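You operate a simulated robot arm through the tools that you are given. There is no shell and no other tool.

You run a simulated robot arm. Do the job below in one go: nothing can be reset, and whatever is moved stays where it is left.

TASK
Put one of the foam blocks from the packing table on top of the tin on the rotor bench. Then take the foam pad and leave it on the shelf two of the fixture rack. Then take the drip cup from the packing table and put it on the job card there. Then turn the range dial to 2. Then put one of the ring gauges from the rework bench on the build bench. Then turn the crimp knob to 1.5. Then take the brush and put it on the packing table. Then put the tab box on the air bench top. The order counts.
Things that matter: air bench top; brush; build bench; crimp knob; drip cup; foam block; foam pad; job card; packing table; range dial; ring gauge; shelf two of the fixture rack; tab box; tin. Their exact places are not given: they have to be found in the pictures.

Only the result counts: the job must be done as asked and must still hold three seconds after the hand-in. Knocking over, shifting, dropping, spilling or breaking anything else fails it.

THE ROBOT
A 6-joint arm with a two-finger gripper on a trunk, on a base that moves. Base frame: it is fixed to the floor where the robot stands at the start and does not move with it; the origin is under the middle of the robot, x ahead of it, y to its left, z up. Readings come in mm, rad, newtons and seconds.
It reaches about 1298 mm from its shoulder. Its first joint turns from -2.601 to 2.601 rad. Places, roughly: air bench top [900, -1800, 800]; brush (5x5x8 cm) [-1800, -2800, 900]; build bench [-4700, -1800, 800]; crimp knob [-1900, -2800, 800]; drip cup (6x6x6 cm) [-1000, -3600, 800]; foam block (5x4x3 cm) [-600, -3300, 800]; foam pad (15x12x4 cm) [-600, -3500, 800]; job card [-750, -3750, 750]; packing table [-600, -3600, 800]; range dial [-1400, -3300, 900]; ring gauge [-1750, -3250, 750]; shelf two of the fixture rack [2800, -1200, 500]; tab box [-2000, -3000, 750]; tin [-3250, -2500, 750]. Payload 1.57 kg.
The TCP is the grasp point between the finger pads, 21 mm short of the fingertips. In the tool frame z runs along the fingers and y along their closing line. The gripper opens to 70 mm; its body begins 50 mm behind the TCP.
Orientation is that of the tool frame in the base frame, as [roll, pitch, yaw] about the fixed x, y, z axes, in that order (R = Rz(yaw) Ry(pitch) Rx(roll)). With the fingers straight down and closing along the base's y, the tool's x points along the base's -x, its y along +y and its z along -z.

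THE INTERFACE
- The arm moves only by the tool servo_tool. Its argument "targets" is a list of rows, each an object (a shift or turn left out is 0, a gripper value left out holds the last) with "delta_pos": the shift along the tool's x, y, z in mm, a list of three; "delta_rot": the turn, a rotation vector about the tool's x, y, z in rad, a list of three; "claw": the gripper command, from -1 (fully open) to 1 (shut), values between in proportion. In form: [{"delta_pos": [x, y, z], "delta_rot": [ax, ay, az], "claw": claw}, ...]. A call has 1 to 20 rows; each row is the pose to reach, as a shift and turn from the pose commanded when the call began, along the tool's axes at that moment. Rows are played at 5 a second. More than 50 mm and 0.15 rad between two rows, or a gripper value outside its range, and nothing of the call is played. Where a pose cannot be reached the arm comes as near as it can. A force on the tool above 40 N (or 10 N above the force at the start of the call, whichever is more), or a blocked arm, ends the call early, and 0.2 s more pass. The fingers move at their own pace (about 103.7 mm/s each) and stop on an object; they squeeze with about 30 N. The grip force told is the motor's: it shows also when the fingers shut on nothing. Time passes only in rows, and 0.2 s behind the last, so rows that repeat a pose let the fingers close. It gives the time, the measured TCP pose, the force on the tool (base axes), the opening and the grip force at its end, in the units of the frame above (readings bear some noise), with the torque about the TCP (base axes, N m) and any sound that the robot's microphone picked up.
- Cameras (640 x 400 px; columns grow to the right, rows downward): "scene" is now at [39, 172.7, 1720.9]; the picture's right is [0.01, -1.00, 0.00], its down [-0.68, -0.01, -0.73] and it looks along [0.73, 0.01, -0.68] (base axes); focal length 288 px, centre (320, 200). "wrist" rides on the gripper at [79, 4, -81] in the tool frame; the picture's right is [-0.05, 1.00, 0.00], its down [-0.67, -0.04, -0.74] and it looks along [-0.74, -0.04, 0.67] (tool axes); focal length 256 px, centre (320, 200).
- grab_frame(camera): a new picture of that camera. No time passes.
- slide_trunk(by): slides the trunk up (or, below 0, down) by that many mm; the arm and the scene camera ride with it, the base frame stays. It gives what a move gives, with no picture.
- steer(legs): drives the robot by 1 to 6 legs, each [ahead, turn to the left] in mm and rad, along the robot's own axes; the way and the turn of a leg run together, so that a leg with both is an arc; at most 1500 mm and 3.142 rad a leg. The arm and the cameras ride along, it lands a little off, and it stops where it bumps. It gives what a move gives.
- turn_head(pan, tilt): turns the head with the scene camera to pan (to the left, within 2.705 rad either way) and tilt (down, from -0.506 to 1.204), counted from straight ahead of the robot. It gives what a move gives.
- measure_at(camera, pixels): for up to 12 pixels [column, row] of the newest picture of that camera ("zoom" is the newest enlarged one), the place [x, y, z] in the base frame of the surface seen there, good to about 2 mm. No time passes.
- zoom(camera, box): a new picture of the part [left, top, right, bottom] of that camera's present view, enlarged. No time passes.
- sign_off(): hands the job in; it is judged then, once.

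Leave the gripper open and the arm clear of the work at the hand-in unless told otherwise.

The tools are called by a JSON object that holds its "op" and its "data". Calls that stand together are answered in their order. servo_tool: Moves the arm, as the interface text tells. Its arguments: {"type":"object","properties":{"targets":{"type":"array","items":{"type":"object","properties":{"delta_pos":{"type":"array","items":{"type":"number"}},"delta_rot":{"type":"array","items":{"type":"number"}},"claw":{"type":"number"}}}}},"required":["targets"]} The other tools are called the same way: slide_trunk (by) moves the trunk up or down; steer (legs) drives the base; turn_head (pan, tilt) turns the head that bears the scene camera; grab_frame (camera) takes a picture; measure_at (camera, pixels) gives the place of the surface under pixels of a picture; zoom (camera, box) takes an enlarged picture of a part of a camera's view; sign_off () hands the job in.

At the start:

```text
time_s: 0.0
eef_pos: [915.6, 189.1, 1051.0]
tool_rot: [-3.141, -0.001, 3.135]
ft_force: [-0.7, 0.2, 0.2]
ft_torque: [-0.01, -0.01, -0.03]
opening: 70.2
grasp_force: 0.0
trunk travel left (down, up): [-733.0, 237.0]
robot x, y, heading: [2.1, -4.1, 0.004]
head pan, tilt (commanded): [0.012, 0.747]
```

scene: 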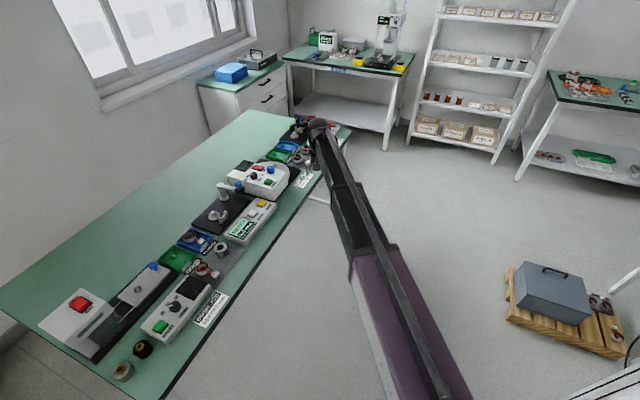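
wrist: 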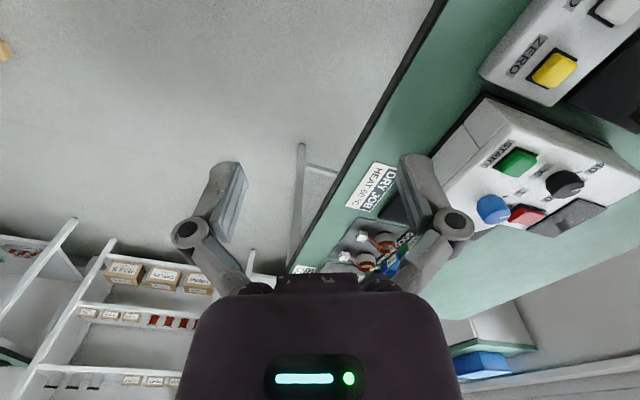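

I see a green bench to the left-ahead, racks ahead. The job is mostly behind and to the right of the robot. I look around first by turning the head to the right.

{"op": "turn_head", "data": {"pan": -1.2, "tilt": 0.5}}

{"op": "grab_frame", "data": {"camera": "scene"}}

{"op": "turn_head", "data": {"pan": -2.2, "tilt": 0.4}}

{"op": "grab_frame", "data": {"camera": "scene"}}

{"op": "turn_head", "data": {"pan": 2.6, "tilt": 0.4}}

{"op": "grab_frame", "data": {"camera": "scene"}}

```text
time_s: 1.4
eef_pos: [916.3, 189.1, 1051.4]
tool_rot: [-3.141, 0.001, 3.134]
ft_force: [0.6, -0.4, 0.6]
ft_torque: [0.02, -0.04, -0.03]
opening: 69.9
grasp_force: 0.1
trunk travel left (down, up): [-733.0, 237.0]
robot x, y, heading: [-2.6, 3.6, -0.001]
head pan, tilt (commanded): [-1.201, 0.499]
```

```text
taken
```

scene: 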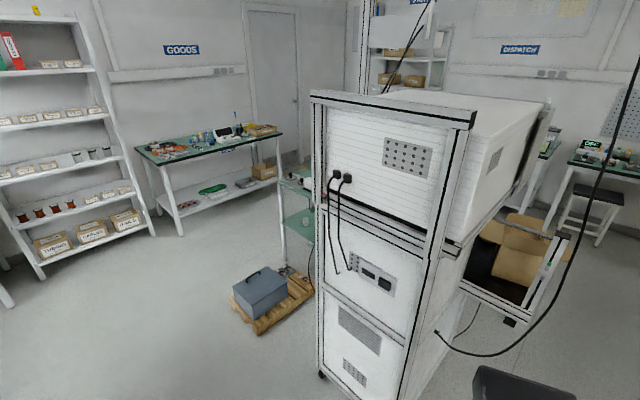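

```text
time_s: 2.7
eef_pos: [915.3, 190.0, 1051.9]
tool_rot: [-3.141, 0.0, 3.134]
ft_force: [0.1, 0.0, -0.5]
ft_torque: [0.0, 0.02, 0.0]
opening: 70.0
grasp_force: 0.1
trunk travel left (down, up): [-733.0, 237.0]
robot x, y, heading: [0.7, -0.0, -0.004]
head pan, tilt (commanded): [-2.201, 0.4]
```

```text
taken
```

scene: 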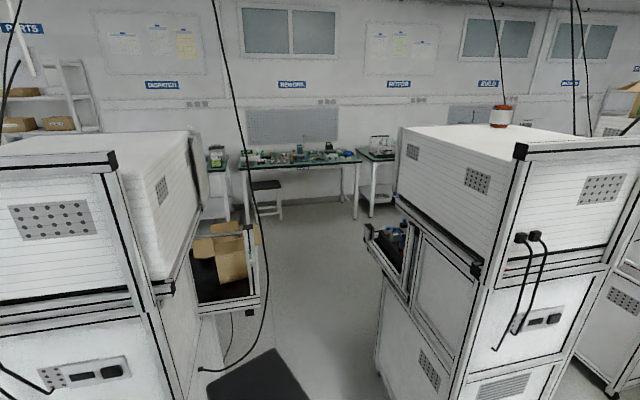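

```text
time_s: 6.5
eef_pos: [914.9, 188.7, 1049.8]
tool_rot: [-3.141, 0.001, 3.134]
ft_force: [-0.3, -0.5, -0.2]
ft_torque: [0.01, -0.02, 0.01]
opening: 70.1
grasp_force: 0.0
trunk travel left (down, up): [-733.0, 237.0]
robot x, y, heading: [0.4, 1.4, 0.005]
head pan, tilt (commanded): [2.601, 0.4]
```

```text
taken
```

scene: 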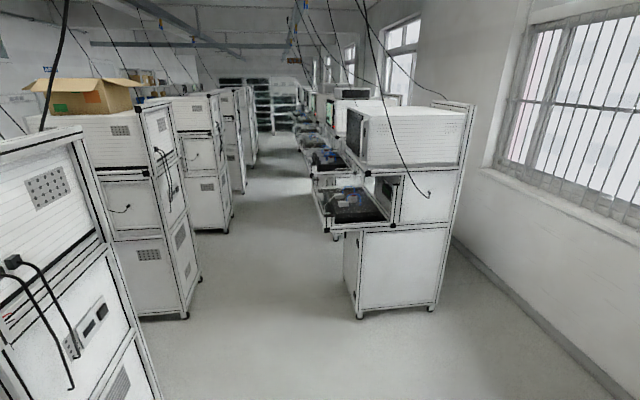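

The benches lie behind right. I look down at my own base and measure obstacles along the gap between the machines.

{"op": "turn_head", "data": {"pan": -1.6, "tilt": 1.1}}

{"op": "grab_frame", "data": {"camera": "scene"}}

{"op": "measure_at", "data": {"camera": "scene", "pixels": [[320, 350], [320, 250], [320, 200], [320, 100], [320, 30], [200, 200], [100, 200], [450, 200], [550, 200], [600, 50], [500, 100], [150, 50]]}}

{"op": "turn_head", "data": {"pan": -2.6, "tilt": 1.1}}

{"op": "grab_frame", "data": {"camera": "scene"}}

{"op": "measure_at", "data": {"camera": "scene", "pixels": [[320, 350], [320, 250], [320, 200], [320, 100], [320, 30], [200, 200], [100, 200], [450, 200], [550, 200], [600, 50], [500, 100], [150, 50]]}}

```text
time_s: 9.9
eef_pos: [915.4, 189.5, 1051.9]
tool_rot: [3.141, -0.001, 3.134]
ft_force: [0.1, -0.4, -0.3]
ft_torque: [0.04, 0.02, 0.0]
opening: 70.1
grasp_force: 0.1
trunk travel left (down, up): [-733.0, 237.0]
robot x, y, heading: [1.8, 0.8, 0.002]
head pan, tilt (commanded): [-1.6, 1.1]
```

```text
taken
```

scene: 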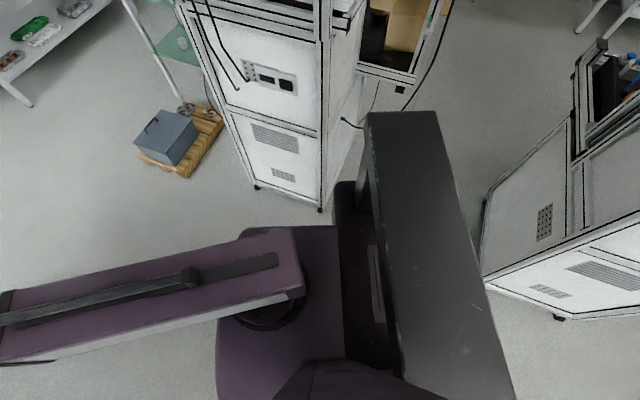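

```text
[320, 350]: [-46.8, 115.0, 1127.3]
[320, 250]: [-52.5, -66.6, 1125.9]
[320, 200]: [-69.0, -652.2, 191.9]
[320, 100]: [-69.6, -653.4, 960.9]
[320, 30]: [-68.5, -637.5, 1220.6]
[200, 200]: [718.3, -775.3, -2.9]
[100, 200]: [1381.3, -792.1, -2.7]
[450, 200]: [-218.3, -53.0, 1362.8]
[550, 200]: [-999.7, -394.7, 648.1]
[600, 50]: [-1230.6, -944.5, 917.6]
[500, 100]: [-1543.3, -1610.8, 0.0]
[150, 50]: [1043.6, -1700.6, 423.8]
```

```text
time_s: 11.2
eef_pos: [915.3, 189.7, 1052.0]
tool_rot: [3.14, 0.0, 3.136]
ft_force: [0.6, -0.2, 0.5]
ft_torque: [-0.01, 0.04, 0.01]
opening: 69.9
grasp_force: 0.1
trunk travel left (down, up): [-733.0, 237.0]
robot x, y, heading: [1.8, 1.2, 0.002]
head pan, tilt (commanded): [-2.601, 1.1]
```

```text
taken
```

scene: 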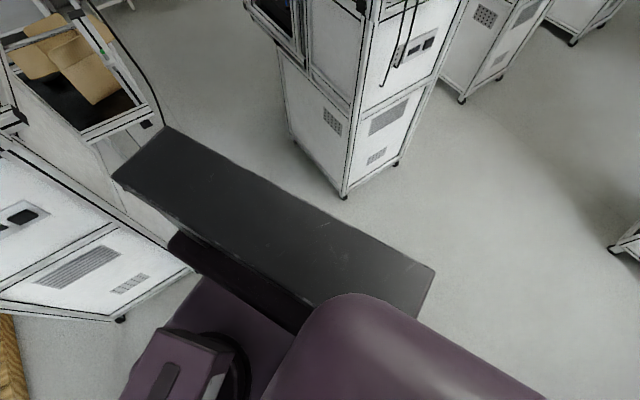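

```text
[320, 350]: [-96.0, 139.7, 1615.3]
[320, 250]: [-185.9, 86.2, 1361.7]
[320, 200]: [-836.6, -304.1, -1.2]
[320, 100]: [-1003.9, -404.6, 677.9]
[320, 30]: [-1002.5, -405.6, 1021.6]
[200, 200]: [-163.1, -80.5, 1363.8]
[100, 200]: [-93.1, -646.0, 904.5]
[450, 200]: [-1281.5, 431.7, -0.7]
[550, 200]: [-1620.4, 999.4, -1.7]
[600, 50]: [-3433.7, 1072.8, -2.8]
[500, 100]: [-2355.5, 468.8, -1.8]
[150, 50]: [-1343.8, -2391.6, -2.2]
```

I map the gap between the two machine carts: measuring edges at the cart corners and floor contacts.

{"op": "turn_head", "data": {"pan": -2.1, "tilt": 0.75}}

{"op": "grab_frame", "data": {"camera": "scene"}}

```text
time_s: 12.1
eef_pos: [914.9, 188.9, 1052.7]
tool_rot: [-3.139, 0.0, 3.133]
ft_force: [-0.1, -0.2, 0.2]
ft_torque: [-0.04, -0.02, 0.0]
opening: 70.1
grasp_force: 0.1
trunk travel left (down, up): [-733.0, 237.0]
robot x, y, heading: [-1.5, 2.2, -0.001]
head pan, tilt (commanded): [-2.1, 0.75]
```

```text
taken
```

scene: 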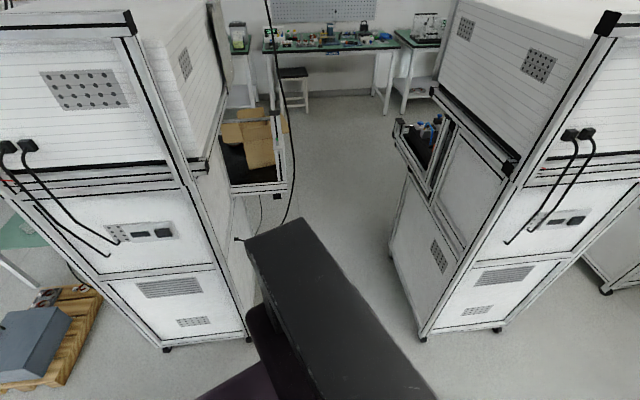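

{"op": "measure_at", "data": {"camera": "scene", "pixels": [[168, 348], [246, 336], [283, 190], [289, 120], [268, 228], [238, 240], [392, 258], [421, 338], [497, 328], [398, 125], [438, 92], [432, 120]]}}

{"op": "measure_at", "data": {"camera": "scene", "pixels": [[280, 110], [300, 100], [385, 113], [295, 73], [405, 110], [250, 105], [340, 160], [605, 290], [130, 20], [605, 20], [220, 70], [315, 45]]}}

```text
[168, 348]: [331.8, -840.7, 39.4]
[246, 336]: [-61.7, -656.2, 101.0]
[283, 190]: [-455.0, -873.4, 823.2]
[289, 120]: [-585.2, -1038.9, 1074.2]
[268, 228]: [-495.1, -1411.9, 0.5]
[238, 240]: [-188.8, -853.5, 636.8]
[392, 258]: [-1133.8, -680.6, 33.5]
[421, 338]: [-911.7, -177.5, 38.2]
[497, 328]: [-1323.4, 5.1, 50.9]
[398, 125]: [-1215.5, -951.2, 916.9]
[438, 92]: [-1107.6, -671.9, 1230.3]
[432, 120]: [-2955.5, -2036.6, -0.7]
```

```text
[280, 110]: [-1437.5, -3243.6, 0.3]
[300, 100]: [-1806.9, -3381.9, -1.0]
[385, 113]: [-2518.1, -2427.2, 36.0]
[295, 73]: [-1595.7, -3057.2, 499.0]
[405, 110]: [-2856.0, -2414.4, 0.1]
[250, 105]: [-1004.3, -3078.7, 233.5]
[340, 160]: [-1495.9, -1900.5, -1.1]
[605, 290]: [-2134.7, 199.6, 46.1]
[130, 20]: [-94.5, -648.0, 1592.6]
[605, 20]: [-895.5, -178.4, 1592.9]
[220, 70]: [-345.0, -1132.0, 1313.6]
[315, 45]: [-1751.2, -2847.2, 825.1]
```

The gap between carts is ~960 mm at floor level, narrower at shelf level. I now measure my own body parts (grey panel, base) to know the robot's footprint.

{"op": "measure_at", "data": {"camera": "scene", "pixels": [[247, 243], [310, 222], [425, 385], [330, 390], [255, 315], [285, 380], [230, 390], [270, 310]]}}

{"op": "turn_head", "data": {"pan": -0.8, "tilt": 1.2}}

{"op": "grab_frame", "data": {"camera": "scene"}}

{"op": "turn_head", "data": {"pan": 0.8, "tilt": 1.2}}

{"op": "grab_frame", "data": {"camera": "scene"}}

{"op": "turn_head", "data": {"pan": 2.4, "tilt": 1.2}}

{"op": "grab_frame", "data": {"camera": "scene"}}

```text
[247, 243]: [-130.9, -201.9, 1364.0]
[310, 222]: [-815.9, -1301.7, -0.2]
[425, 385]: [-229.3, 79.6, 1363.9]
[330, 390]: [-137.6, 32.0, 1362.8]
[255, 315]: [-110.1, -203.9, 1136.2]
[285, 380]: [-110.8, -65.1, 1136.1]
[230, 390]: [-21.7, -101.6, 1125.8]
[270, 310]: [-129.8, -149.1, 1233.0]
```

```text
time_s: 13.6
eef_pos: [915.3, 188.8, 1050.8]
tool_rot: [3.141, 0.0, 3.133]
ft_force: [0.2, 1.0, 0.4]
ft_torque: [0.0, 0.0, -0.01]
opening: 70.0
grasp_force: 0.0
trunk travel left (down, up): [-733.0, 237.0]
robot x, y, heading: [4.1, -0.6, 0.005]
head pan, tilt (commanded): [-0.799, 1.201]
```

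```text
taken
```

scene: 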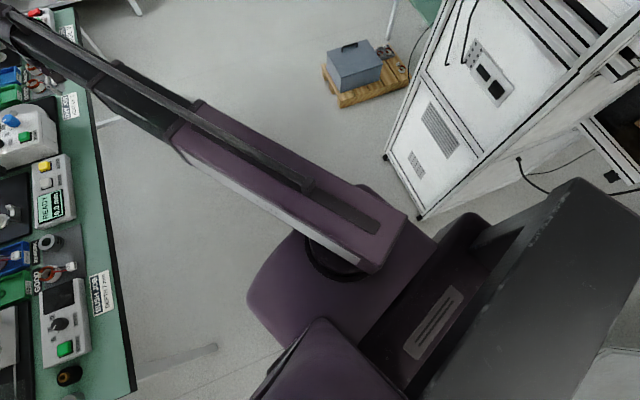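

```text
time_s: 15.2
eef_pos: [915.3, 189.9, 1052.2]
tool_rot: [-3.14, 0.001, 3.135]
ft_force: [-0.8, -0.4, 0.9]
ft_torque: [0.02, -0.03, 0.02]
opening: 70.0
grasp_force: 0.1
trunk travel left (down, up): [-733.0, 237.0]
robot x, y, heading: [0.9, 2.7, 0.0]
head pan, tilt (commanded): [0.799, 1.201]
```

```text
taken
```

scene: 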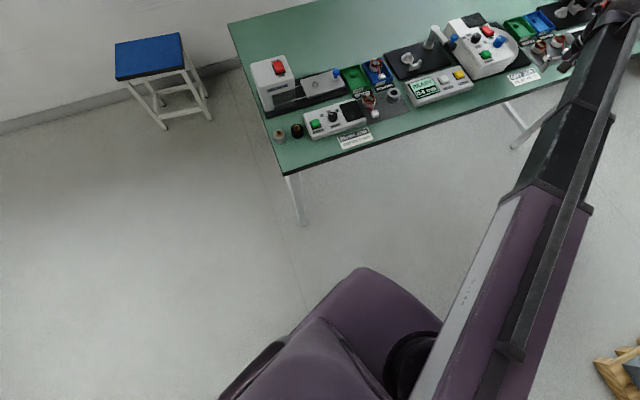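

```text
time_s: 16.9
eef_pos: [915.5, 188.9, 1050.6]
tool_rot: [3.141, 0.0, 3.134]
ft_force: [0.1, 1.0, -0.8]
ft_torque: [-0.01, -0.02, 0.01]
opening: 69.9
grasp_force: 0.1
trunk travel left (down, up): [-733.0, 237.0]
robot x, y, heading: [-2.4, 0.1, -0.002]
head pan, tilt (commanded): [2.4, 1.201]
```

```text
taken
```

scene: 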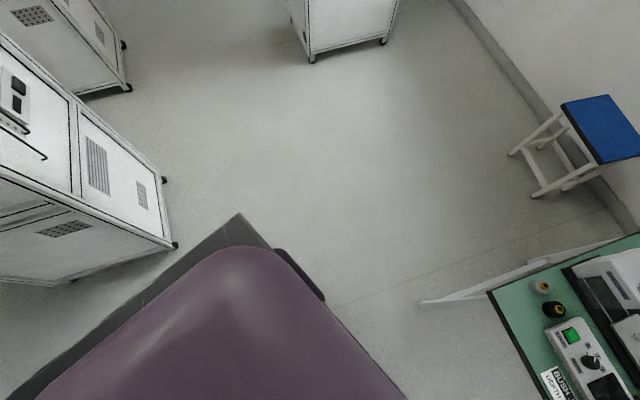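

The body's half width is about 205 mm. I measure the floor on the other (far) side of cart A to know about an alternative route.

{"op": "turn_head", "data": {"pan": -1.0, "tilt": 0.5}}

{"op": "grab_frame", "data": {"camera": "scene"}}

{"op": "measure_at", "data": {"camera": "scene", "pixels": [[30, 230], [120, 270], [210, 220], [250, 230], [320, 330], [385, 280], [340, 180], [300, 160], [345, 250], [360, 200], [100, 200], [395, 380]]}}

```text
time_s: 19.8
eef_pos: [916.5, 188.9, 1053.1]
tool_rot: [3.141, -0.001, 3.133]
ft_force: [0.2, 0.2, -0.8]
ft_torque: [0.0, -0.01, 0.01]
opening: 69.8
grasp_force: 0.1
trunk travel left (down, up): [-733.0, 237.0]
robot x, y, heading: [2.1, 0.0, 0.003]
head pan, tilt (commanded): [-1.0, 0.499]
```

```text
taken
```

scene: 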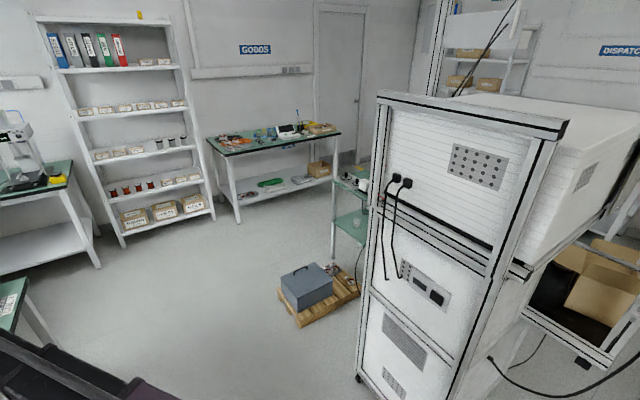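

```text
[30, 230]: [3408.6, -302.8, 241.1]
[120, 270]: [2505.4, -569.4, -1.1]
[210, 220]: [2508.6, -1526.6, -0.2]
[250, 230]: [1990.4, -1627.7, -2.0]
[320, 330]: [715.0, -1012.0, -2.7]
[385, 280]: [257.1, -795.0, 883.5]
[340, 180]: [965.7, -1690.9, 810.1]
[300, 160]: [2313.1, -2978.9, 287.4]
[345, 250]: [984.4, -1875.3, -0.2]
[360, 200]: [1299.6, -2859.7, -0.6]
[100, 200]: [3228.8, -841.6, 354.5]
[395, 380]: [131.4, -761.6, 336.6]
```

Route plan: down the aisle between the two carts. First tuck the arm closer to the body (TCP back 430 mm, and towards the mid-line), well clear of the bench on the left (already above it).

{"op": "servo_tool", "data": {"targets": [{"delta_pos": [45, -15, 0], "claw": -1}, {"delta_pos": [90, -30, 0]}, {"delta_pos": [135, -45, 0]}, {"delta_pos": [180, -60, 0]}, {"delta_pos": [225, -75, 0]}, {"delta_pos": [270, -90, 0]}, {"delta_pos": [315, -105, 0]}, {"delta_pos": [360, -120, 0]}, {"delta_pos": [405, -135, 0]}, {"delta_pos": [450, -150, 0]}]}}

{"op": "turn_head", "data": {"pan": -0.3, "tilt": 1.0}}

{"op": "grab_frame", "data": {"camera": "scene"}}

```text
time_s: 22.0
eef_pos: [534.0, 55.1, 1050.6]
tool_rot: [-3.141, -0.001, 3.138]
ft_force: [-0.6, -0.1, 0.6]
ft_torque: [-0.01, 0.02, -0.03]
opening: 70.1
grasp_force: 0.0
out of reach, approached as far as the arm can: row 9, 10
trunk travel left (down, up): [-733.0, 237.0]
robot x, y, heading: [5.2, 2.2, 0.003]
head pan, tilt (commanded): [-1.0, 0.499]
```

```text
time_s: 23.0
eef_pos: [535.0, 56.1, 1052.1]
tool_rot: [3.141, -0.002, 3.134]
ft_force: [-0.6, -0.5, -0.5]
ft_torque: [0.02, -0.01, -0.01]
opening: 69.7
grasp_force: 0.1
trunk travel left (down, up): [-733.0, 237.0]
robot x, y, heading: [-0.2, 0.7, 0.006]
head pan, tilt (commanded): [-0.3, 1.0]
```

```text
taken
```

scene: 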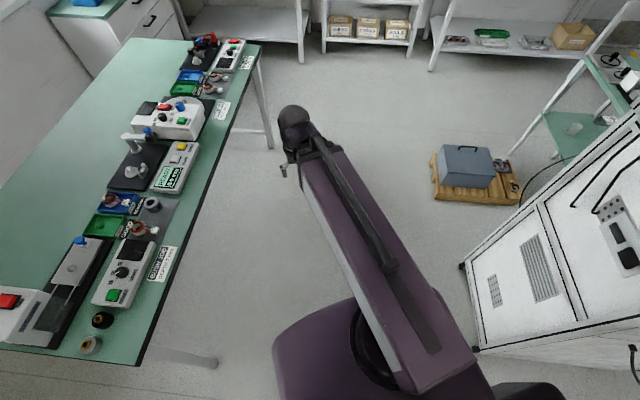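

The arm reached x≈534 as its nearest. I measure where the elbow's farthest point is, to know the turning radius.

{"op": "measure_at", "data": {"camera": "scene", "pixels": [[293, 108], [284, 170], [300, 150], [330, 150], [440, 345], [360, 330], [280, 350], [510, 395]]}}

{"op": "grab_frame", "data": {"camera": "wrist"}}

```text
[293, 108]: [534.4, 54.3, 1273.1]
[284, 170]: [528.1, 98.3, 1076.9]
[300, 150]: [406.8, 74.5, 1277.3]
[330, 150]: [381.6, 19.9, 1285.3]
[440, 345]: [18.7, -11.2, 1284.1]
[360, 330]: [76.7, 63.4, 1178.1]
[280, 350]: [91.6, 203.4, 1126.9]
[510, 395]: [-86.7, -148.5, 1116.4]
```

```text
taken
```

wrist: 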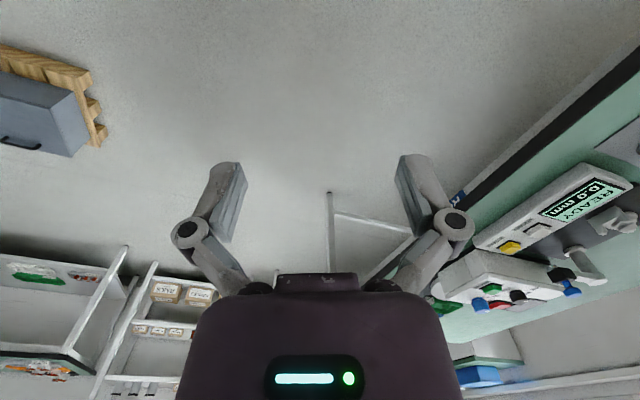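

{"op": "measure_at", "data": {"camera": "scene", "pixels": [[138, 362], [200, 362], [20, 340], [215, 365]]}}

```text
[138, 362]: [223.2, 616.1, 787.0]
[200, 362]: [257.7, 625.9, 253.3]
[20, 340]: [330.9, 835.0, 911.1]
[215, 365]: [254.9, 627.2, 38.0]
```

The bench corner (223, 616) is clear. I turn right 0.44 and back up 385 mm to line up with the aisle's centre line, then turn to face down the aisle.

{"op": "steer", "data": {"legs": [[0, -0.44], [-385, 0]]}}

{"op": "steer", "data": {"legs": [[0, -1.57]]}}

{"op": "turn_head", "data": {"pan": 0, "tilt": 0.6}}

{"op": "grab_frame", "data": {"camera": "scene"}}

```text
time_s: 27.7
eef_pos: [156.2, -13.0, 1051.5]
tool_rot: [-3.141, -0.003, 2.695]
ft_force: [0.3, -0.6, 1.2]
ft_torque: [-0.04, 0.01, 0.0]
opening: 70.1
grasp_force: 0.2
trunk travel left (down, up): [-733.0, 237.0]
robot x, y, heading: [-345.8, 169.8, -0.444]
head pan, tilt (commanded): [-0.3, 1.0]
```

```text
time_s: 33.8
eef_pos: [-528.5, -339.8, 1051.0]
tool_rot: [-3.141, -0.001, 1.127]
ft_force: [0.6, -0.2, 0.0]
ft_torque: [-0.01, -0.03, -0.04]
opening: 70.1
grasp_force: 0.0
trunk travel left (down, up): [-733.0, 237.0]
robot x, y, heading: [-384.1, 183.8, -1.998]
head pan, tilt (commanded): [-0.3, 1.0]
```

```text
time_s: 34.7
eef_pos: [-528.8, -338.5, 1051.7]
tool_rot: [3.141, -0.001, 1.126]
ft_force: [0.0, 0.3, -0.5]
ft_torque: [0.01, -0.01, 0.01]
opening: 69.9
grasp_force: 0.0
trunk travel left (down, up): [-733.0, 237.0]
robot x, y, heading: [-384.8, 186.1, -2.001]
head pan, tilt (commanded): [0.0, 0.6]
```

```text
taken
```

scene: 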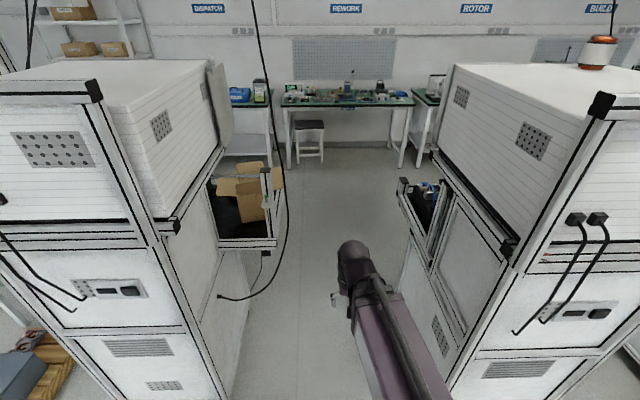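

I'm lined up. I measure the shelf edges and the hanging cable in the aisle.

{"op": "measure_at", "data": {"camera": "scene", "pixels": [[276, 238], [287, 168], [289, 130], [284, 210], [265, 60], [398, 180], [399, 192], [424, 258], [436, 152], [205, 390], [262, 275], [245, 300]]}}

{"op": "zoom", "data": {"camera": "scene", "box": [180, 60, 480, 260]}}

```text
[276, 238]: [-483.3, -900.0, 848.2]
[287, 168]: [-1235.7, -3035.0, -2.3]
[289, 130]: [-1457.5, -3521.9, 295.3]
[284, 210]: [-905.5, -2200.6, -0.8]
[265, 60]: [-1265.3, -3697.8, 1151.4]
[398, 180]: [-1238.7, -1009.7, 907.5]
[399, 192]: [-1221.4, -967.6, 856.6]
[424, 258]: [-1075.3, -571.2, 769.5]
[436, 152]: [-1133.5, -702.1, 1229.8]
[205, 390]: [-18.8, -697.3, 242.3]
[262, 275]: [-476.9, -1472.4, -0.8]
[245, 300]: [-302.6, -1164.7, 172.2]
```

```text
2.00 times, centred on (330, 160) of scene
```

zoom: 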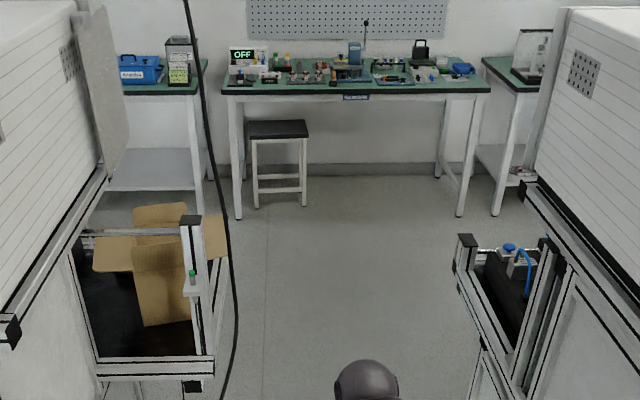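

I measure the cable through the enlarged picture.

{"op": "measure_at", "data": {"camera": "zoom", "pixels": [[207, 130], [216, 190], [228, 240], [233, 275], [236, 320], [231, 355], [224, 390], [197, 60], [222, 300], [225, 225], [200, 220], [460, 240]]}}

```text
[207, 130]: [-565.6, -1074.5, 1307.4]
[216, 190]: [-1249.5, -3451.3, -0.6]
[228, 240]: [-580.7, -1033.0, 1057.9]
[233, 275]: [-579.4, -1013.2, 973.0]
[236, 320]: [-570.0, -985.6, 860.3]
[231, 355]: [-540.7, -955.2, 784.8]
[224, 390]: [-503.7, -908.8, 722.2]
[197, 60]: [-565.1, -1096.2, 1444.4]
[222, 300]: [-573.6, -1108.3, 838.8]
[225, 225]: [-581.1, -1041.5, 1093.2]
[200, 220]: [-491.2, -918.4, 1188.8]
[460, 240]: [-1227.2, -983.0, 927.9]
```

Aisle free width at shelf height runs n≈88…692 mm; I'm at n≈427. A slight left turn and 800 mm forward first, then check.

{"op": "steer", "data": {"legs": [[0, 0.028], [800, 0]]}}

```text
time_s: 40.2
eef_pos: [-831.1, -1078.2, 1050.7]
tool_rot: [-3.141, -0.003, 1.151]
ft_force: [-0.3, -0.8, 0.3]
ft_torque: [0.02, -0.01, -0.02]
opening: 70.1
grasp_force: 0.2
trunk travel left (down, up): [-733.0, 237.0]
robot x, y, heading: [-702.3, -549.5, -1.974]
head pan, tilt (commanded): [0.0, 0.6]
```

n≈402, good. Continue 1200 mm forward through the aisle.

{"op": "steer", "data": {"legs": [[1200, 0]]}}

{"op": "turn_head", "data": {"pan": 0.5, "tilt": 0.5}}

{"op": "grab_frame", "data": {"camera": "scene"}}

{"op": "turn_head", "data": {"pan": -0.5, "tilt": 0.5}}

{"op": "grab_frame", "data": {"camera": "scene"}}

{"op": "turn_head", "data": {"pan": 1.4, "tilt": 0.5}}

{"op": "grab_frame", "data": {"camera": "scene"}}

{"op": "turn_head", "data": {"pan": -1.4, "tilt": 0.5}}

{"op": "grab_frame", "data": {"camera": "scene"}}

```text
time_s: 47.7
eef_pos: [-1302.5, -2185.5, 1051.6]
tool_rot: [-3.141, -0.002, 1.153]
ft_force: [-0.1, 0.5, 0.5]
ft_torque: [0.01, -0.01, -0.01]
opening: 70.2
grasp_force: 0.1
trunk travel left (down, up): [-733.0, 237.0]
robot x, y, heading: [-1177.3, -1659.2, -1.975]
head pan, tilt (commanded): [0.0, 0.6]
```

```text
time_s: 48.6
eef_pos: [-1302.8, -2185.3, 1051.3]
tool_rot: [3.141, -0.002, 1.154]
ft_force: [-0.3, 0.1, -0.6]
ft_torque: [0.0, -0.03, -0.03]
opening: 70.1
grasp_force: 0.0
trunk travel left (down, up): [-733.0, 237.0]
robot x, y, heading: [-1178.3, -1657.8, -1.974]
head pan, tilt (commanded): [0.499, 0.499]
```

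```text
taken
```

scene: 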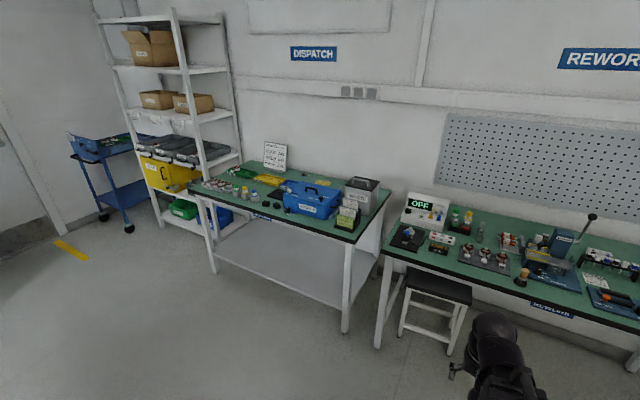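

```text
time_s: 49.9
eef_pos: [-1304.0, -2186.7, 1051.1]
tool_rot: [3.141, -0.003, 1.154]
ft_force: [0.2, 0.0, -0.6]
ft_torque: [-0.02, -0.02, -0.01]
opening: 70.0
grasp_force: 0.1
trunk travel left (down, up): [-733.0, 237.0]
robot x, y, heading: [-1175.9, -1659.3, -1.974]
head pan, tilt (commanded): [-0.499, 0.499]
```

```text
taken
```

scene: 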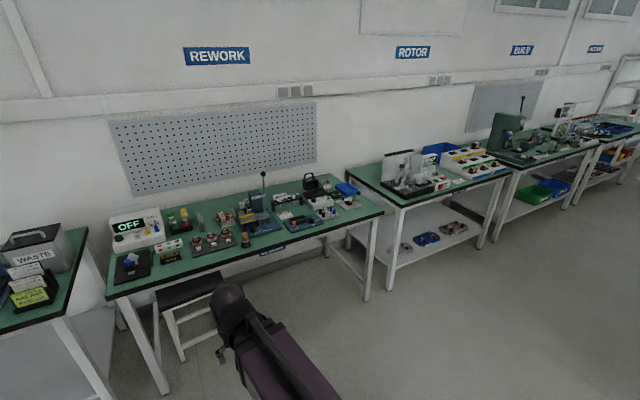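

```text
time_s: 51.8
eef_pos: [-1304.3, -2184.9, 1051.5]
tool_rot: [-3.141, -0.002, 1.153]
ft_force: [-0.3, 0.4, -1.1]
ft_torque: [0.01, -0.03, 0.01]
opening: 70.1
grasp_force: 0.0
trunk travel left (down, up): [-733.0, 237.0]
robot x, y, heading: [-1175.1, -1657.5, -1.972]
head pan, tilt (commanded): [1.4, 0.499]
```

```text
taken
```

scene: 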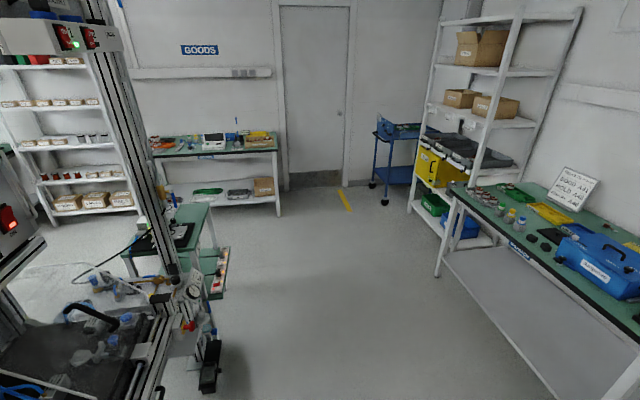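

```text
time_s: 54.3
eef_pos: [-1302.6, -2185.8, 1051.5]
tool_rot: [3.141, 0.0, 1.154]
ft_force: [-0.8, 0.4, -0.7]
ft_torque: [0.01, 0.01, 0.0]
opening: 70.2
grasp_force: 0.1
trunk travel left (down, up): [-733.0, 237.0]
robot x, y, heading: [-1172.4, -1655.7, -1.974]
head pan, tilt (commanded): [-1.4, 0.499]
```

```text
taken
```

scene: 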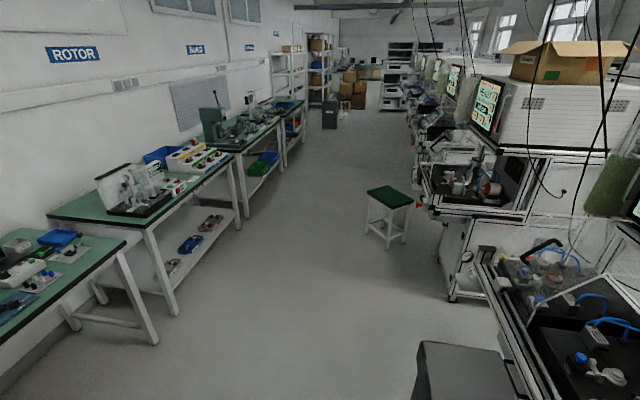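

Open floor in front of the benches. I look closely at the packing table (under DISPATCH) and measure its edges.

{"op": "turn_head", "data": {"pan": 0.6, "tilt": 0.5}}

{"op": "zoom", "data": {"camera": "scene", "box": [200, 130, 520, 330]}}

{"op": "measure_at", "data": {"camera": "zoom", "pixels": [[60, 130], [410, 220], [350, 210], [200, 170], [100, 140], [480, 110], [190, 160], [385, 180], [100, 50]]}}

```text
time_s: 56.2
eef_pos: [-1304.1, -2185.7, 1051.0]
tool_rot: [3.141, -0.003, 1.154]
ft_force: [0.4, -0.4, -0.1]
ft_torque: [0.0, 0.0, 0.02]
opening: 70.2
grasp_force: 0.0
trunk travel left (down, up): [-733.0, 237.0]
robot x, y, heading: [-1176.9, -1658.1, -1.978]
head pan, tilt (commanded): [0.6, 0.499]
```

```text
2.00 times, centred on (360, 230) of scene
```

zoom: 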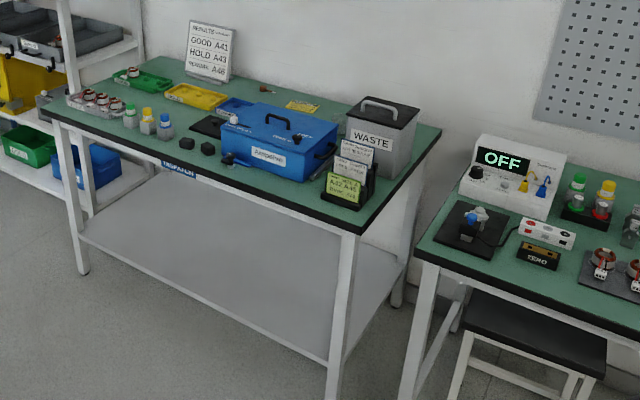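

```text
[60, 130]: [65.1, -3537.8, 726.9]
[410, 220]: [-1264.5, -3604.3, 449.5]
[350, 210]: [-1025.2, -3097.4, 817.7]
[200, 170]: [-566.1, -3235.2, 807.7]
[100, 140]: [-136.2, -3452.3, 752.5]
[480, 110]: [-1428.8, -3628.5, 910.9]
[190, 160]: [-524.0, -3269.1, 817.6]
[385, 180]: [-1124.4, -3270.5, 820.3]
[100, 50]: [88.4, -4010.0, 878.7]
```

The table's front edge runs (-1025,-3097)→(65,-3538), so facing it needs a heading of about -1.955. I check what is on the left of my way.

{"op": "turn_head", "data": {"pan": 1.3, "tilt": 0.7}}

{"op": "grab_frame", "data": {"camera": "scene"}}

{"op": "measure_at", "data": {"camera": "scene", "pixels": [[200, 315], [240, 260], [250, 200], [265, 320], [230, 370], [285, 230], [180, 200], [120, 300], [300, 150], [160, 350], [350, 300], [230, 290]]}}

```text
time_s: 57.3
eef_pos: [-1302.5, -2186.2, 1050.9]
tool_rot: [3.141, -0.003, 1.155]
ft_force: [0.1, -0.5, 0.1]
ft_torque: [-0.01, 0.0, 0.01]
opening: 69.9
grasp_force: 0.0
trunk travel left (down, up): [-733.0, 237.0]
robot x, y, heading: [-1176.1, -1658.7, -1.978]
head pan, tilt (commanded): [1.3, 0.7]
```

```text
taken
```

scene: 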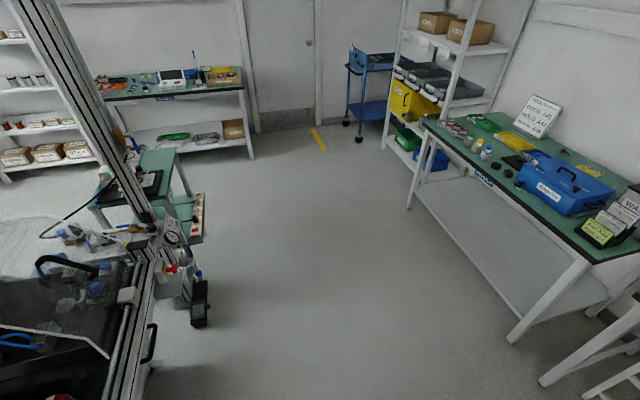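

```text
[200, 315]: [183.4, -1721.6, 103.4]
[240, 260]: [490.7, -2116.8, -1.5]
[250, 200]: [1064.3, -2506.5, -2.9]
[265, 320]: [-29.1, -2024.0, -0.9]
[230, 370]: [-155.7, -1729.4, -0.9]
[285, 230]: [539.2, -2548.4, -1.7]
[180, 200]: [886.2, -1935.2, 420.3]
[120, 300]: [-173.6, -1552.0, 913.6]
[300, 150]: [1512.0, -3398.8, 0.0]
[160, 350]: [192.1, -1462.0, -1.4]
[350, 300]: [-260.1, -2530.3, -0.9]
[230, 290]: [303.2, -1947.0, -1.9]
```

The way is clear. Turn left 1.107, drive 1300 mm, turn right to face the packing table.

{"op": "steer", "data": {"legs": [[0, 1.107], [1290, 0], [0, -1.086]]}}

{"op": "turn_head", "data": {"pan": 0, "tilt": 0.8}}

{"op": "grab_frame", "data": {"camera": "scene"}}

```text
time_s: 73.2
eef_pos: [-489.2, -3165.4, 1051.8]
tool_rot: [-3.138, -0.001, 1.158]
ft_force: [0.5, -0.2, -0.9]
ft_torque: [0.02, 0.01, -0.01]
opening: 70.1
grasp_force: 0.0
trunk travel left (down, up): [-733.0, 237.0]
robot x, y, heading: [-393.8, -2626.4, -1.967]
head pan, tilt (commanded): [1.3, 0.7]
```

```text
time_s: 74.7
eef_pos: [-489.0, -3164.8, 1051.7]
tool_rot: [-3.141, 0.0, 1.157]
ft_force: [-0.8, 0.2, -0.2]
ft_torque: [-0.03, -0.02, 0.03]
opening: 70.0
grasp_force: 0.1
trunk travel left (down, up): [-733.0, 237.0]
robot x, y, heading: [-391.3, -2623.4, -1.963]
head pan, tilt (commanded): [0.0, 0.799]
```

```text
taken
```

scene: 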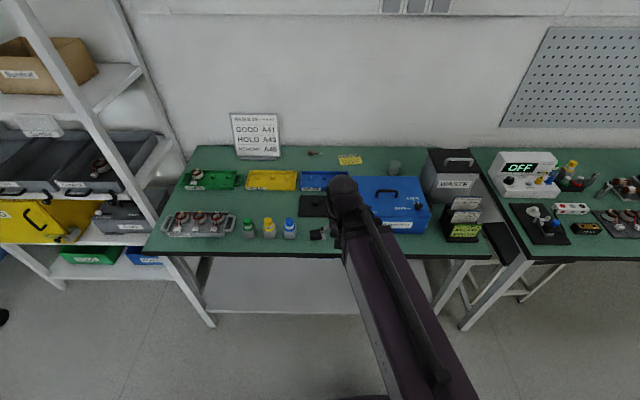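

I see the table: trays, bottles, black items near (310,205)-(330,233), job card yellow (350,160), grey cup (394,167). I zoom.

{"op": "zoom", "data": {"camera": "scene", "box": [230, 140, 430, 265]}}

{"op": "measure_at", "data": {"camera": "zoom", "pixels": [[275, 300], [265, 215], [385, 62], [525, 90], [525, 60], [310, 305]]}}

{"op": "zoom", "data": {"camera": "wrist", "box": [0, 0, 640, 400]}}

```text
3.20 times, centred on (330, 202) of scene
```

zoom: 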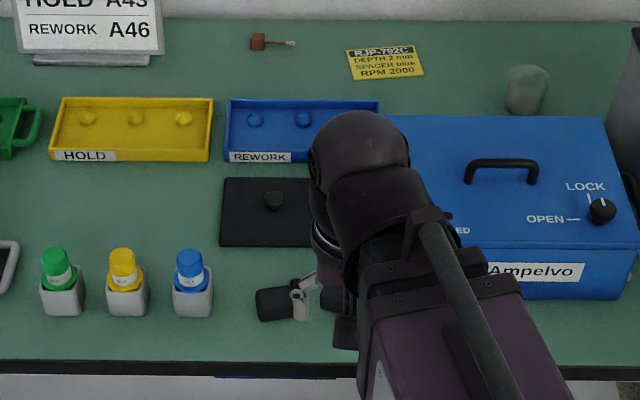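

```text
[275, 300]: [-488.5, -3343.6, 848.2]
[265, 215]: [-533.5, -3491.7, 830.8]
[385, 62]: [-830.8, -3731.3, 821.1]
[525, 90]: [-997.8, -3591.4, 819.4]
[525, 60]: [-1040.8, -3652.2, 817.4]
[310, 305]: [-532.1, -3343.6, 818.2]
```

```text
1.00 times, centred on (320, 200) of wrist (not enlarged: the box is as wide or as high as the picture)
```

zoom: 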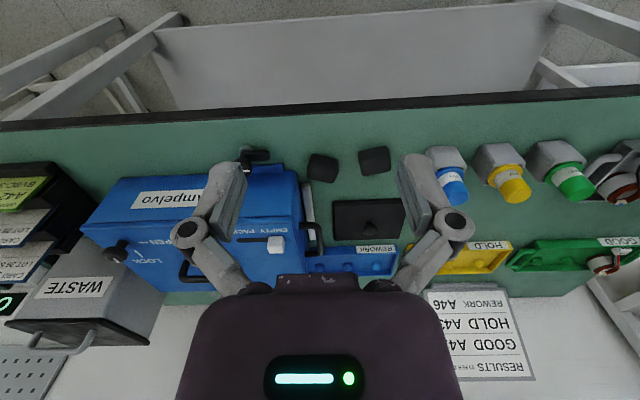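

The wrist camera shows two dark foam blocks at (322,167) and (374,160), and the black pad with a knob at (370,218). I enlarge and measure.

{"op": "zoom", "data": {"camera": "wrist", "box": [280, 120, 440, 220]}}

{"op": "measure_at", "data": {"camera": "zoom", "pixels": [[170, 185], [150, 130], [230, 150], [215, 220], [130, 215], [375, 160], [330, 120], [430, 105], [440, 180], [340, 200], [360, 400], [280, 290]]}}

```text
4.00 times, centred on (360, 170) of wrist
```

zoom: 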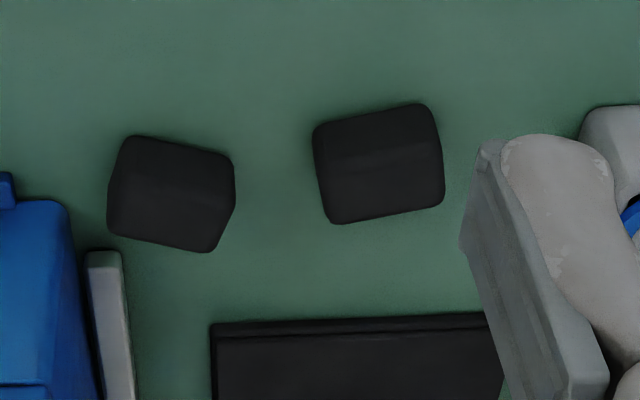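

```text
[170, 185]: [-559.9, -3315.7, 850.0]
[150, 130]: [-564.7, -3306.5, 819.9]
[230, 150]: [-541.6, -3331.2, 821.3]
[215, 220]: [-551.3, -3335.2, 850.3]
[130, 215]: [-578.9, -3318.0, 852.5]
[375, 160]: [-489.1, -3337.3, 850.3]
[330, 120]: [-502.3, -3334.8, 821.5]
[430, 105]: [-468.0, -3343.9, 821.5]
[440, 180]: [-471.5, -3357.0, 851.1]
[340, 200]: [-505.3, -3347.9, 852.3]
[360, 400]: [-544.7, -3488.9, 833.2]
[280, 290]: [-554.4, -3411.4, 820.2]
```

Table top z≈820, blocks 30 mm high. I zoom on the right block for exact corners.

{"op": "zoom", "data": {"camera": "wrist", "box": [350, 140, 398, 180]}}

{"op": "measure_at", "data": {"camera": "zoom", "pixels": [[150, 270], [460, 215], [170, 320], [205, 420], [490, 370], [480, 250], [300, 340], [100, 100], [400, 80], [320, 280]]}}

```text
10.00 times, centred on (374, 160) of wrist
```

zoom: 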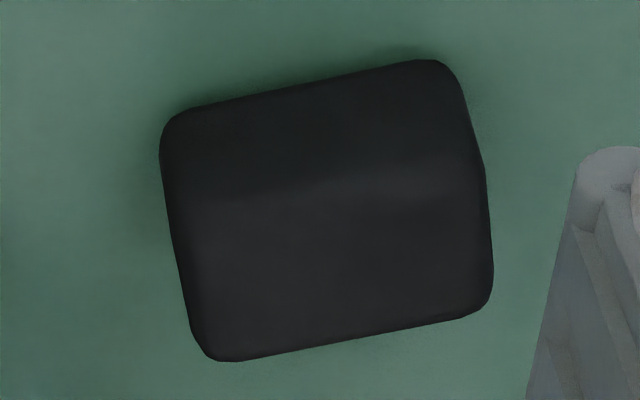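

```text
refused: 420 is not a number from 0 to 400
```

{"op": "measure_at", "data": {"camera": "zoom", "pixels": [[180, 205], [480, 180], [195, 330], [230, 355], [485, 300], [460, 315], [330, 260], [180, 130], [440, 75], [340, 335], [330, 200]]}}

```text
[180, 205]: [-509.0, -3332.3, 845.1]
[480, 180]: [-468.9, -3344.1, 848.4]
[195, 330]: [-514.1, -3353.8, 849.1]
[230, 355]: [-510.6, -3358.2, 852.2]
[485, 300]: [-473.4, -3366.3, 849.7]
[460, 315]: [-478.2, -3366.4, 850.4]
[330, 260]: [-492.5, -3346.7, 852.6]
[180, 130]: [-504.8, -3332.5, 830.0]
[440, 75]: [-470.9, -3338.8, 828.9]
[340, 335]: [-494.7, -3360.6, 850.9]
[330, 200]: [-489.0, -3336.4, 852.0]
```

Right block: centre ≈(-491,-3349), top 850, its width (~42 mm) lies at angle ≈-0.24 rad. I move above it and turn the tool by +0.17 about vertical (–0.17 about tool z), staying at z≈930.

{"op": "servo_tool", "data": {"targets": [{"delta_pos": [-34, 14, 24], "delta_rot": [0, 0, -0.034], "claw": -0.6}, {"delta_pos": [-68, 28, 48], "delta_rot": [0, 0, -0.068]}, {"delta_pos": [-101, 43, 72], "delta_rot": [0, 0, -0.102]}, {"delta_pos": [-135, 57, 96], "delta_rot": [0, 0, -0.136]}, {"delta_pos": [-168, 71, 120], "delta_rot": [0, 0, -0.17]}, {"delta_pos": [-168, 71, 120], "delta_rot": [0, 0, -0.17]}]}}

{"op": "grab_frame", "data": {"camera": "wrist"}}

{"op": "grab_frame", "data": {"camera": "scene"}}

```text
time_s: 76.1
eef_pos: [-489.4, -3348.6, 1051.6]
tool_rot: [-3.141, 0.0, 1.327]
ft_force: [0.7, 0.6, 0.2]
ft_torque: [0.02, 0.02, 0.01]
opening: 56.2
grasp_force: 0.2
out of reach, approached as far as the arm can: row 1, 2, 3, 4, 5, 6
trunk travel left (down, up): [-733.0, 237.0]
robot x, y, heading: [-391.9, -2624.2, -1.962]
head pan, tilt (commanded): [0.0, 0.799]
```

```text
taken
```

wrist: 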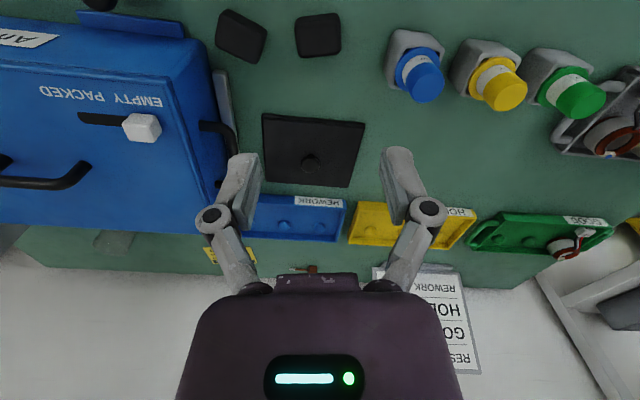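

```text
taken
```

scene: 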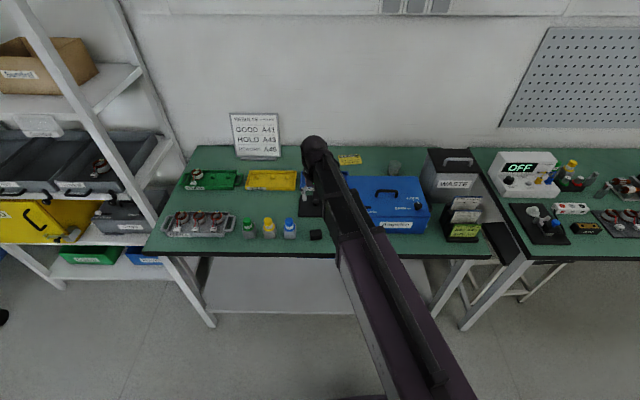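

The arm keeps its height (vertical moves need the trunk). TCP is now right above the block. I lower the trunk 120 mm first and look.

{"op": "slide_trunk", "data": {"by": -120}}

{"op": "grab_frame", "data": {"camera": "wrist"}}

```text
time_s: 77.6
eef_pos: [-489.4, -3348.4, 932.3]
tool_rot: [-3.142, -0.001, 1.328]
ft_force: [-0.3, -0.7, 0.6]
ft_torque: [-0.01, 0.01, -0.01]
opening: 55.9
grasp_force: 0.0
trunk travel left (down, up): [-613.0, 357.0]
robot x, y, heading: [-393.6, -2624.8, -1.968]
head pan, tilt (commanded): [0.0, 0.799]
```

```text
taken
```

wrist: 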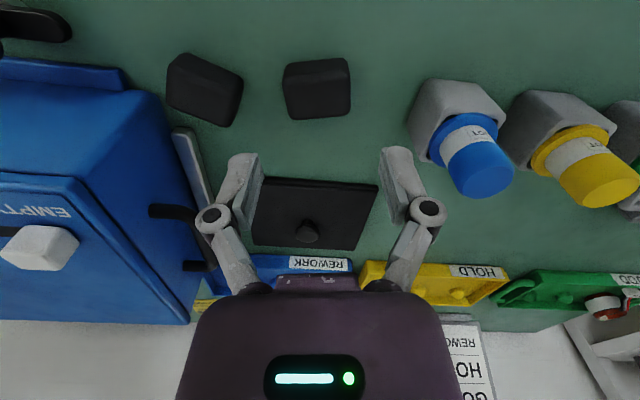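

{"op": "zoom", "data": {"camera": "wrist", "box": [270, 45, 366, 125]}}

{"op": "measure_at", "data": {"camera": "zoom", "pixels": [[320, 240], [150, 200], [500, 190], [140, 330], [510, 310], [320, 340], [320, 180], [320, 100]]}}

{"op": "measure_at", "data": {"camera": "wrist", "pixels": [[305, 232], [270, 190], [370, 195], [260, 240], [355, 250], [478, 175], [462, 100], [60, 245], [30, 100]]}}

```text
5.00 times, centred on (318, 85) of wrist
```

zoom: 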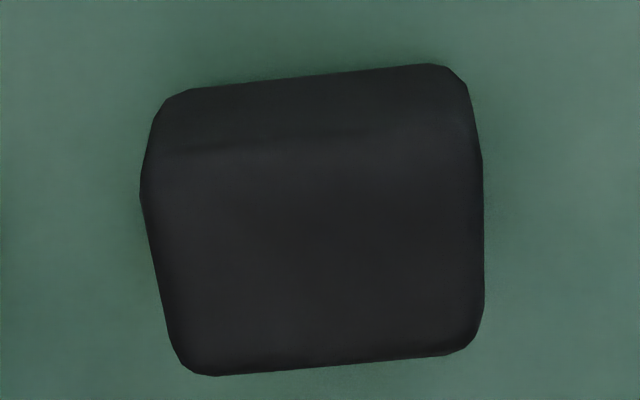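

```text
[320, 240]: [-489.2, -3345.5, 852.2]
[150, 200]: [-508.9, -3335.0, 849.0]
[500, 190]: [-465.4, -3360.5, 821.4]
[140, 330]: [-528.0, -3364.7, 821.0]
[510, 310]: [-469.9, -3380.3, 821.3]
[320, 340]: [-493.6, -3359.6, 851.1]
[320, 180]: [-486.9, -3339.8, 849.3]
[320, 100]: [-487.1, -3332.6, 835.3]
```

```text
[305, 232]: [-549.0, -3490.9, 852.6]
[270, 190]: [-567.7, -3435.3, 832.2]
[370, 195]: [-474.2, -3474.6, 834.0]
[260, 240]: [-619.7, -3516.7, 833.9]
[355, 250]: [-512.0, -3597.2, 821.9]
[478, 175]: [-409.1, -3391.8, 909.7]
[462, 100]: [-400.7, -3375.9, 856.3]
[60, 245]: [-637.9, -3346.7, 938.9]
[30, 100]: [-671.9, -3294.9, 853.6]
```

TCP aligned over the block centre (-490,-3348). I lower the trunk 87 mm so the TCP is at z≈845 (tips ~4 mm above the table).

{"op": "slide_trunk", "data": {"by": -87}}

{"op": "servo_tool", "data": {"targets": [{"claw": 1}, {"claw": 1}, {"claw": 1}, {"claw": 1}]}}

{"op": "grab_frame", "data": {"camera": "wrist"}}

```text
time_s: 78.8
eef_pos: [-489.5, -3349.6, 844.9]
tool_rot: [3.141, -0.002, 1.325]
ft_force: [-0.6, -0.5, -0.4]
ft_torque: [0.01, -0.02, 0.02]
opening: 55.9
grasp_force: 0.1
trunk travel left (down, up): [-526.0, 444.0]
robot x, y, heading: [-393.6, -2624.3, -1.961]
head pan, tilt (commanded): [0.0, 0.799]
```

```text
time_s: 79.8
eef_pos: [-489.1, -3347.3, 844.2]
tool_rot: [-3.141, -0.002, 1.328]
ft_force: [-1.3, -1.4, 7.3]
ft_torque: [-0.07, 0.04, 0.04]
opening: 43.3
grasp_force: 30.1
trunk travel left (down, up): [-526.0, 444.0]
robot x, y, heading: [-393.7, -2625.4, -1.964]
head pan, tilt (commanded): [0.0, 0.799]
```

```text
taken
```

wrist: 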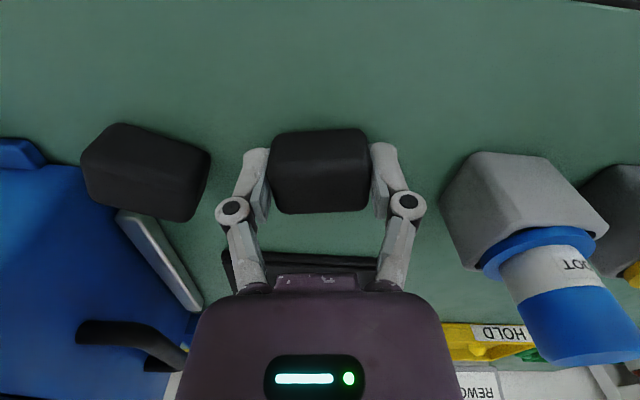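

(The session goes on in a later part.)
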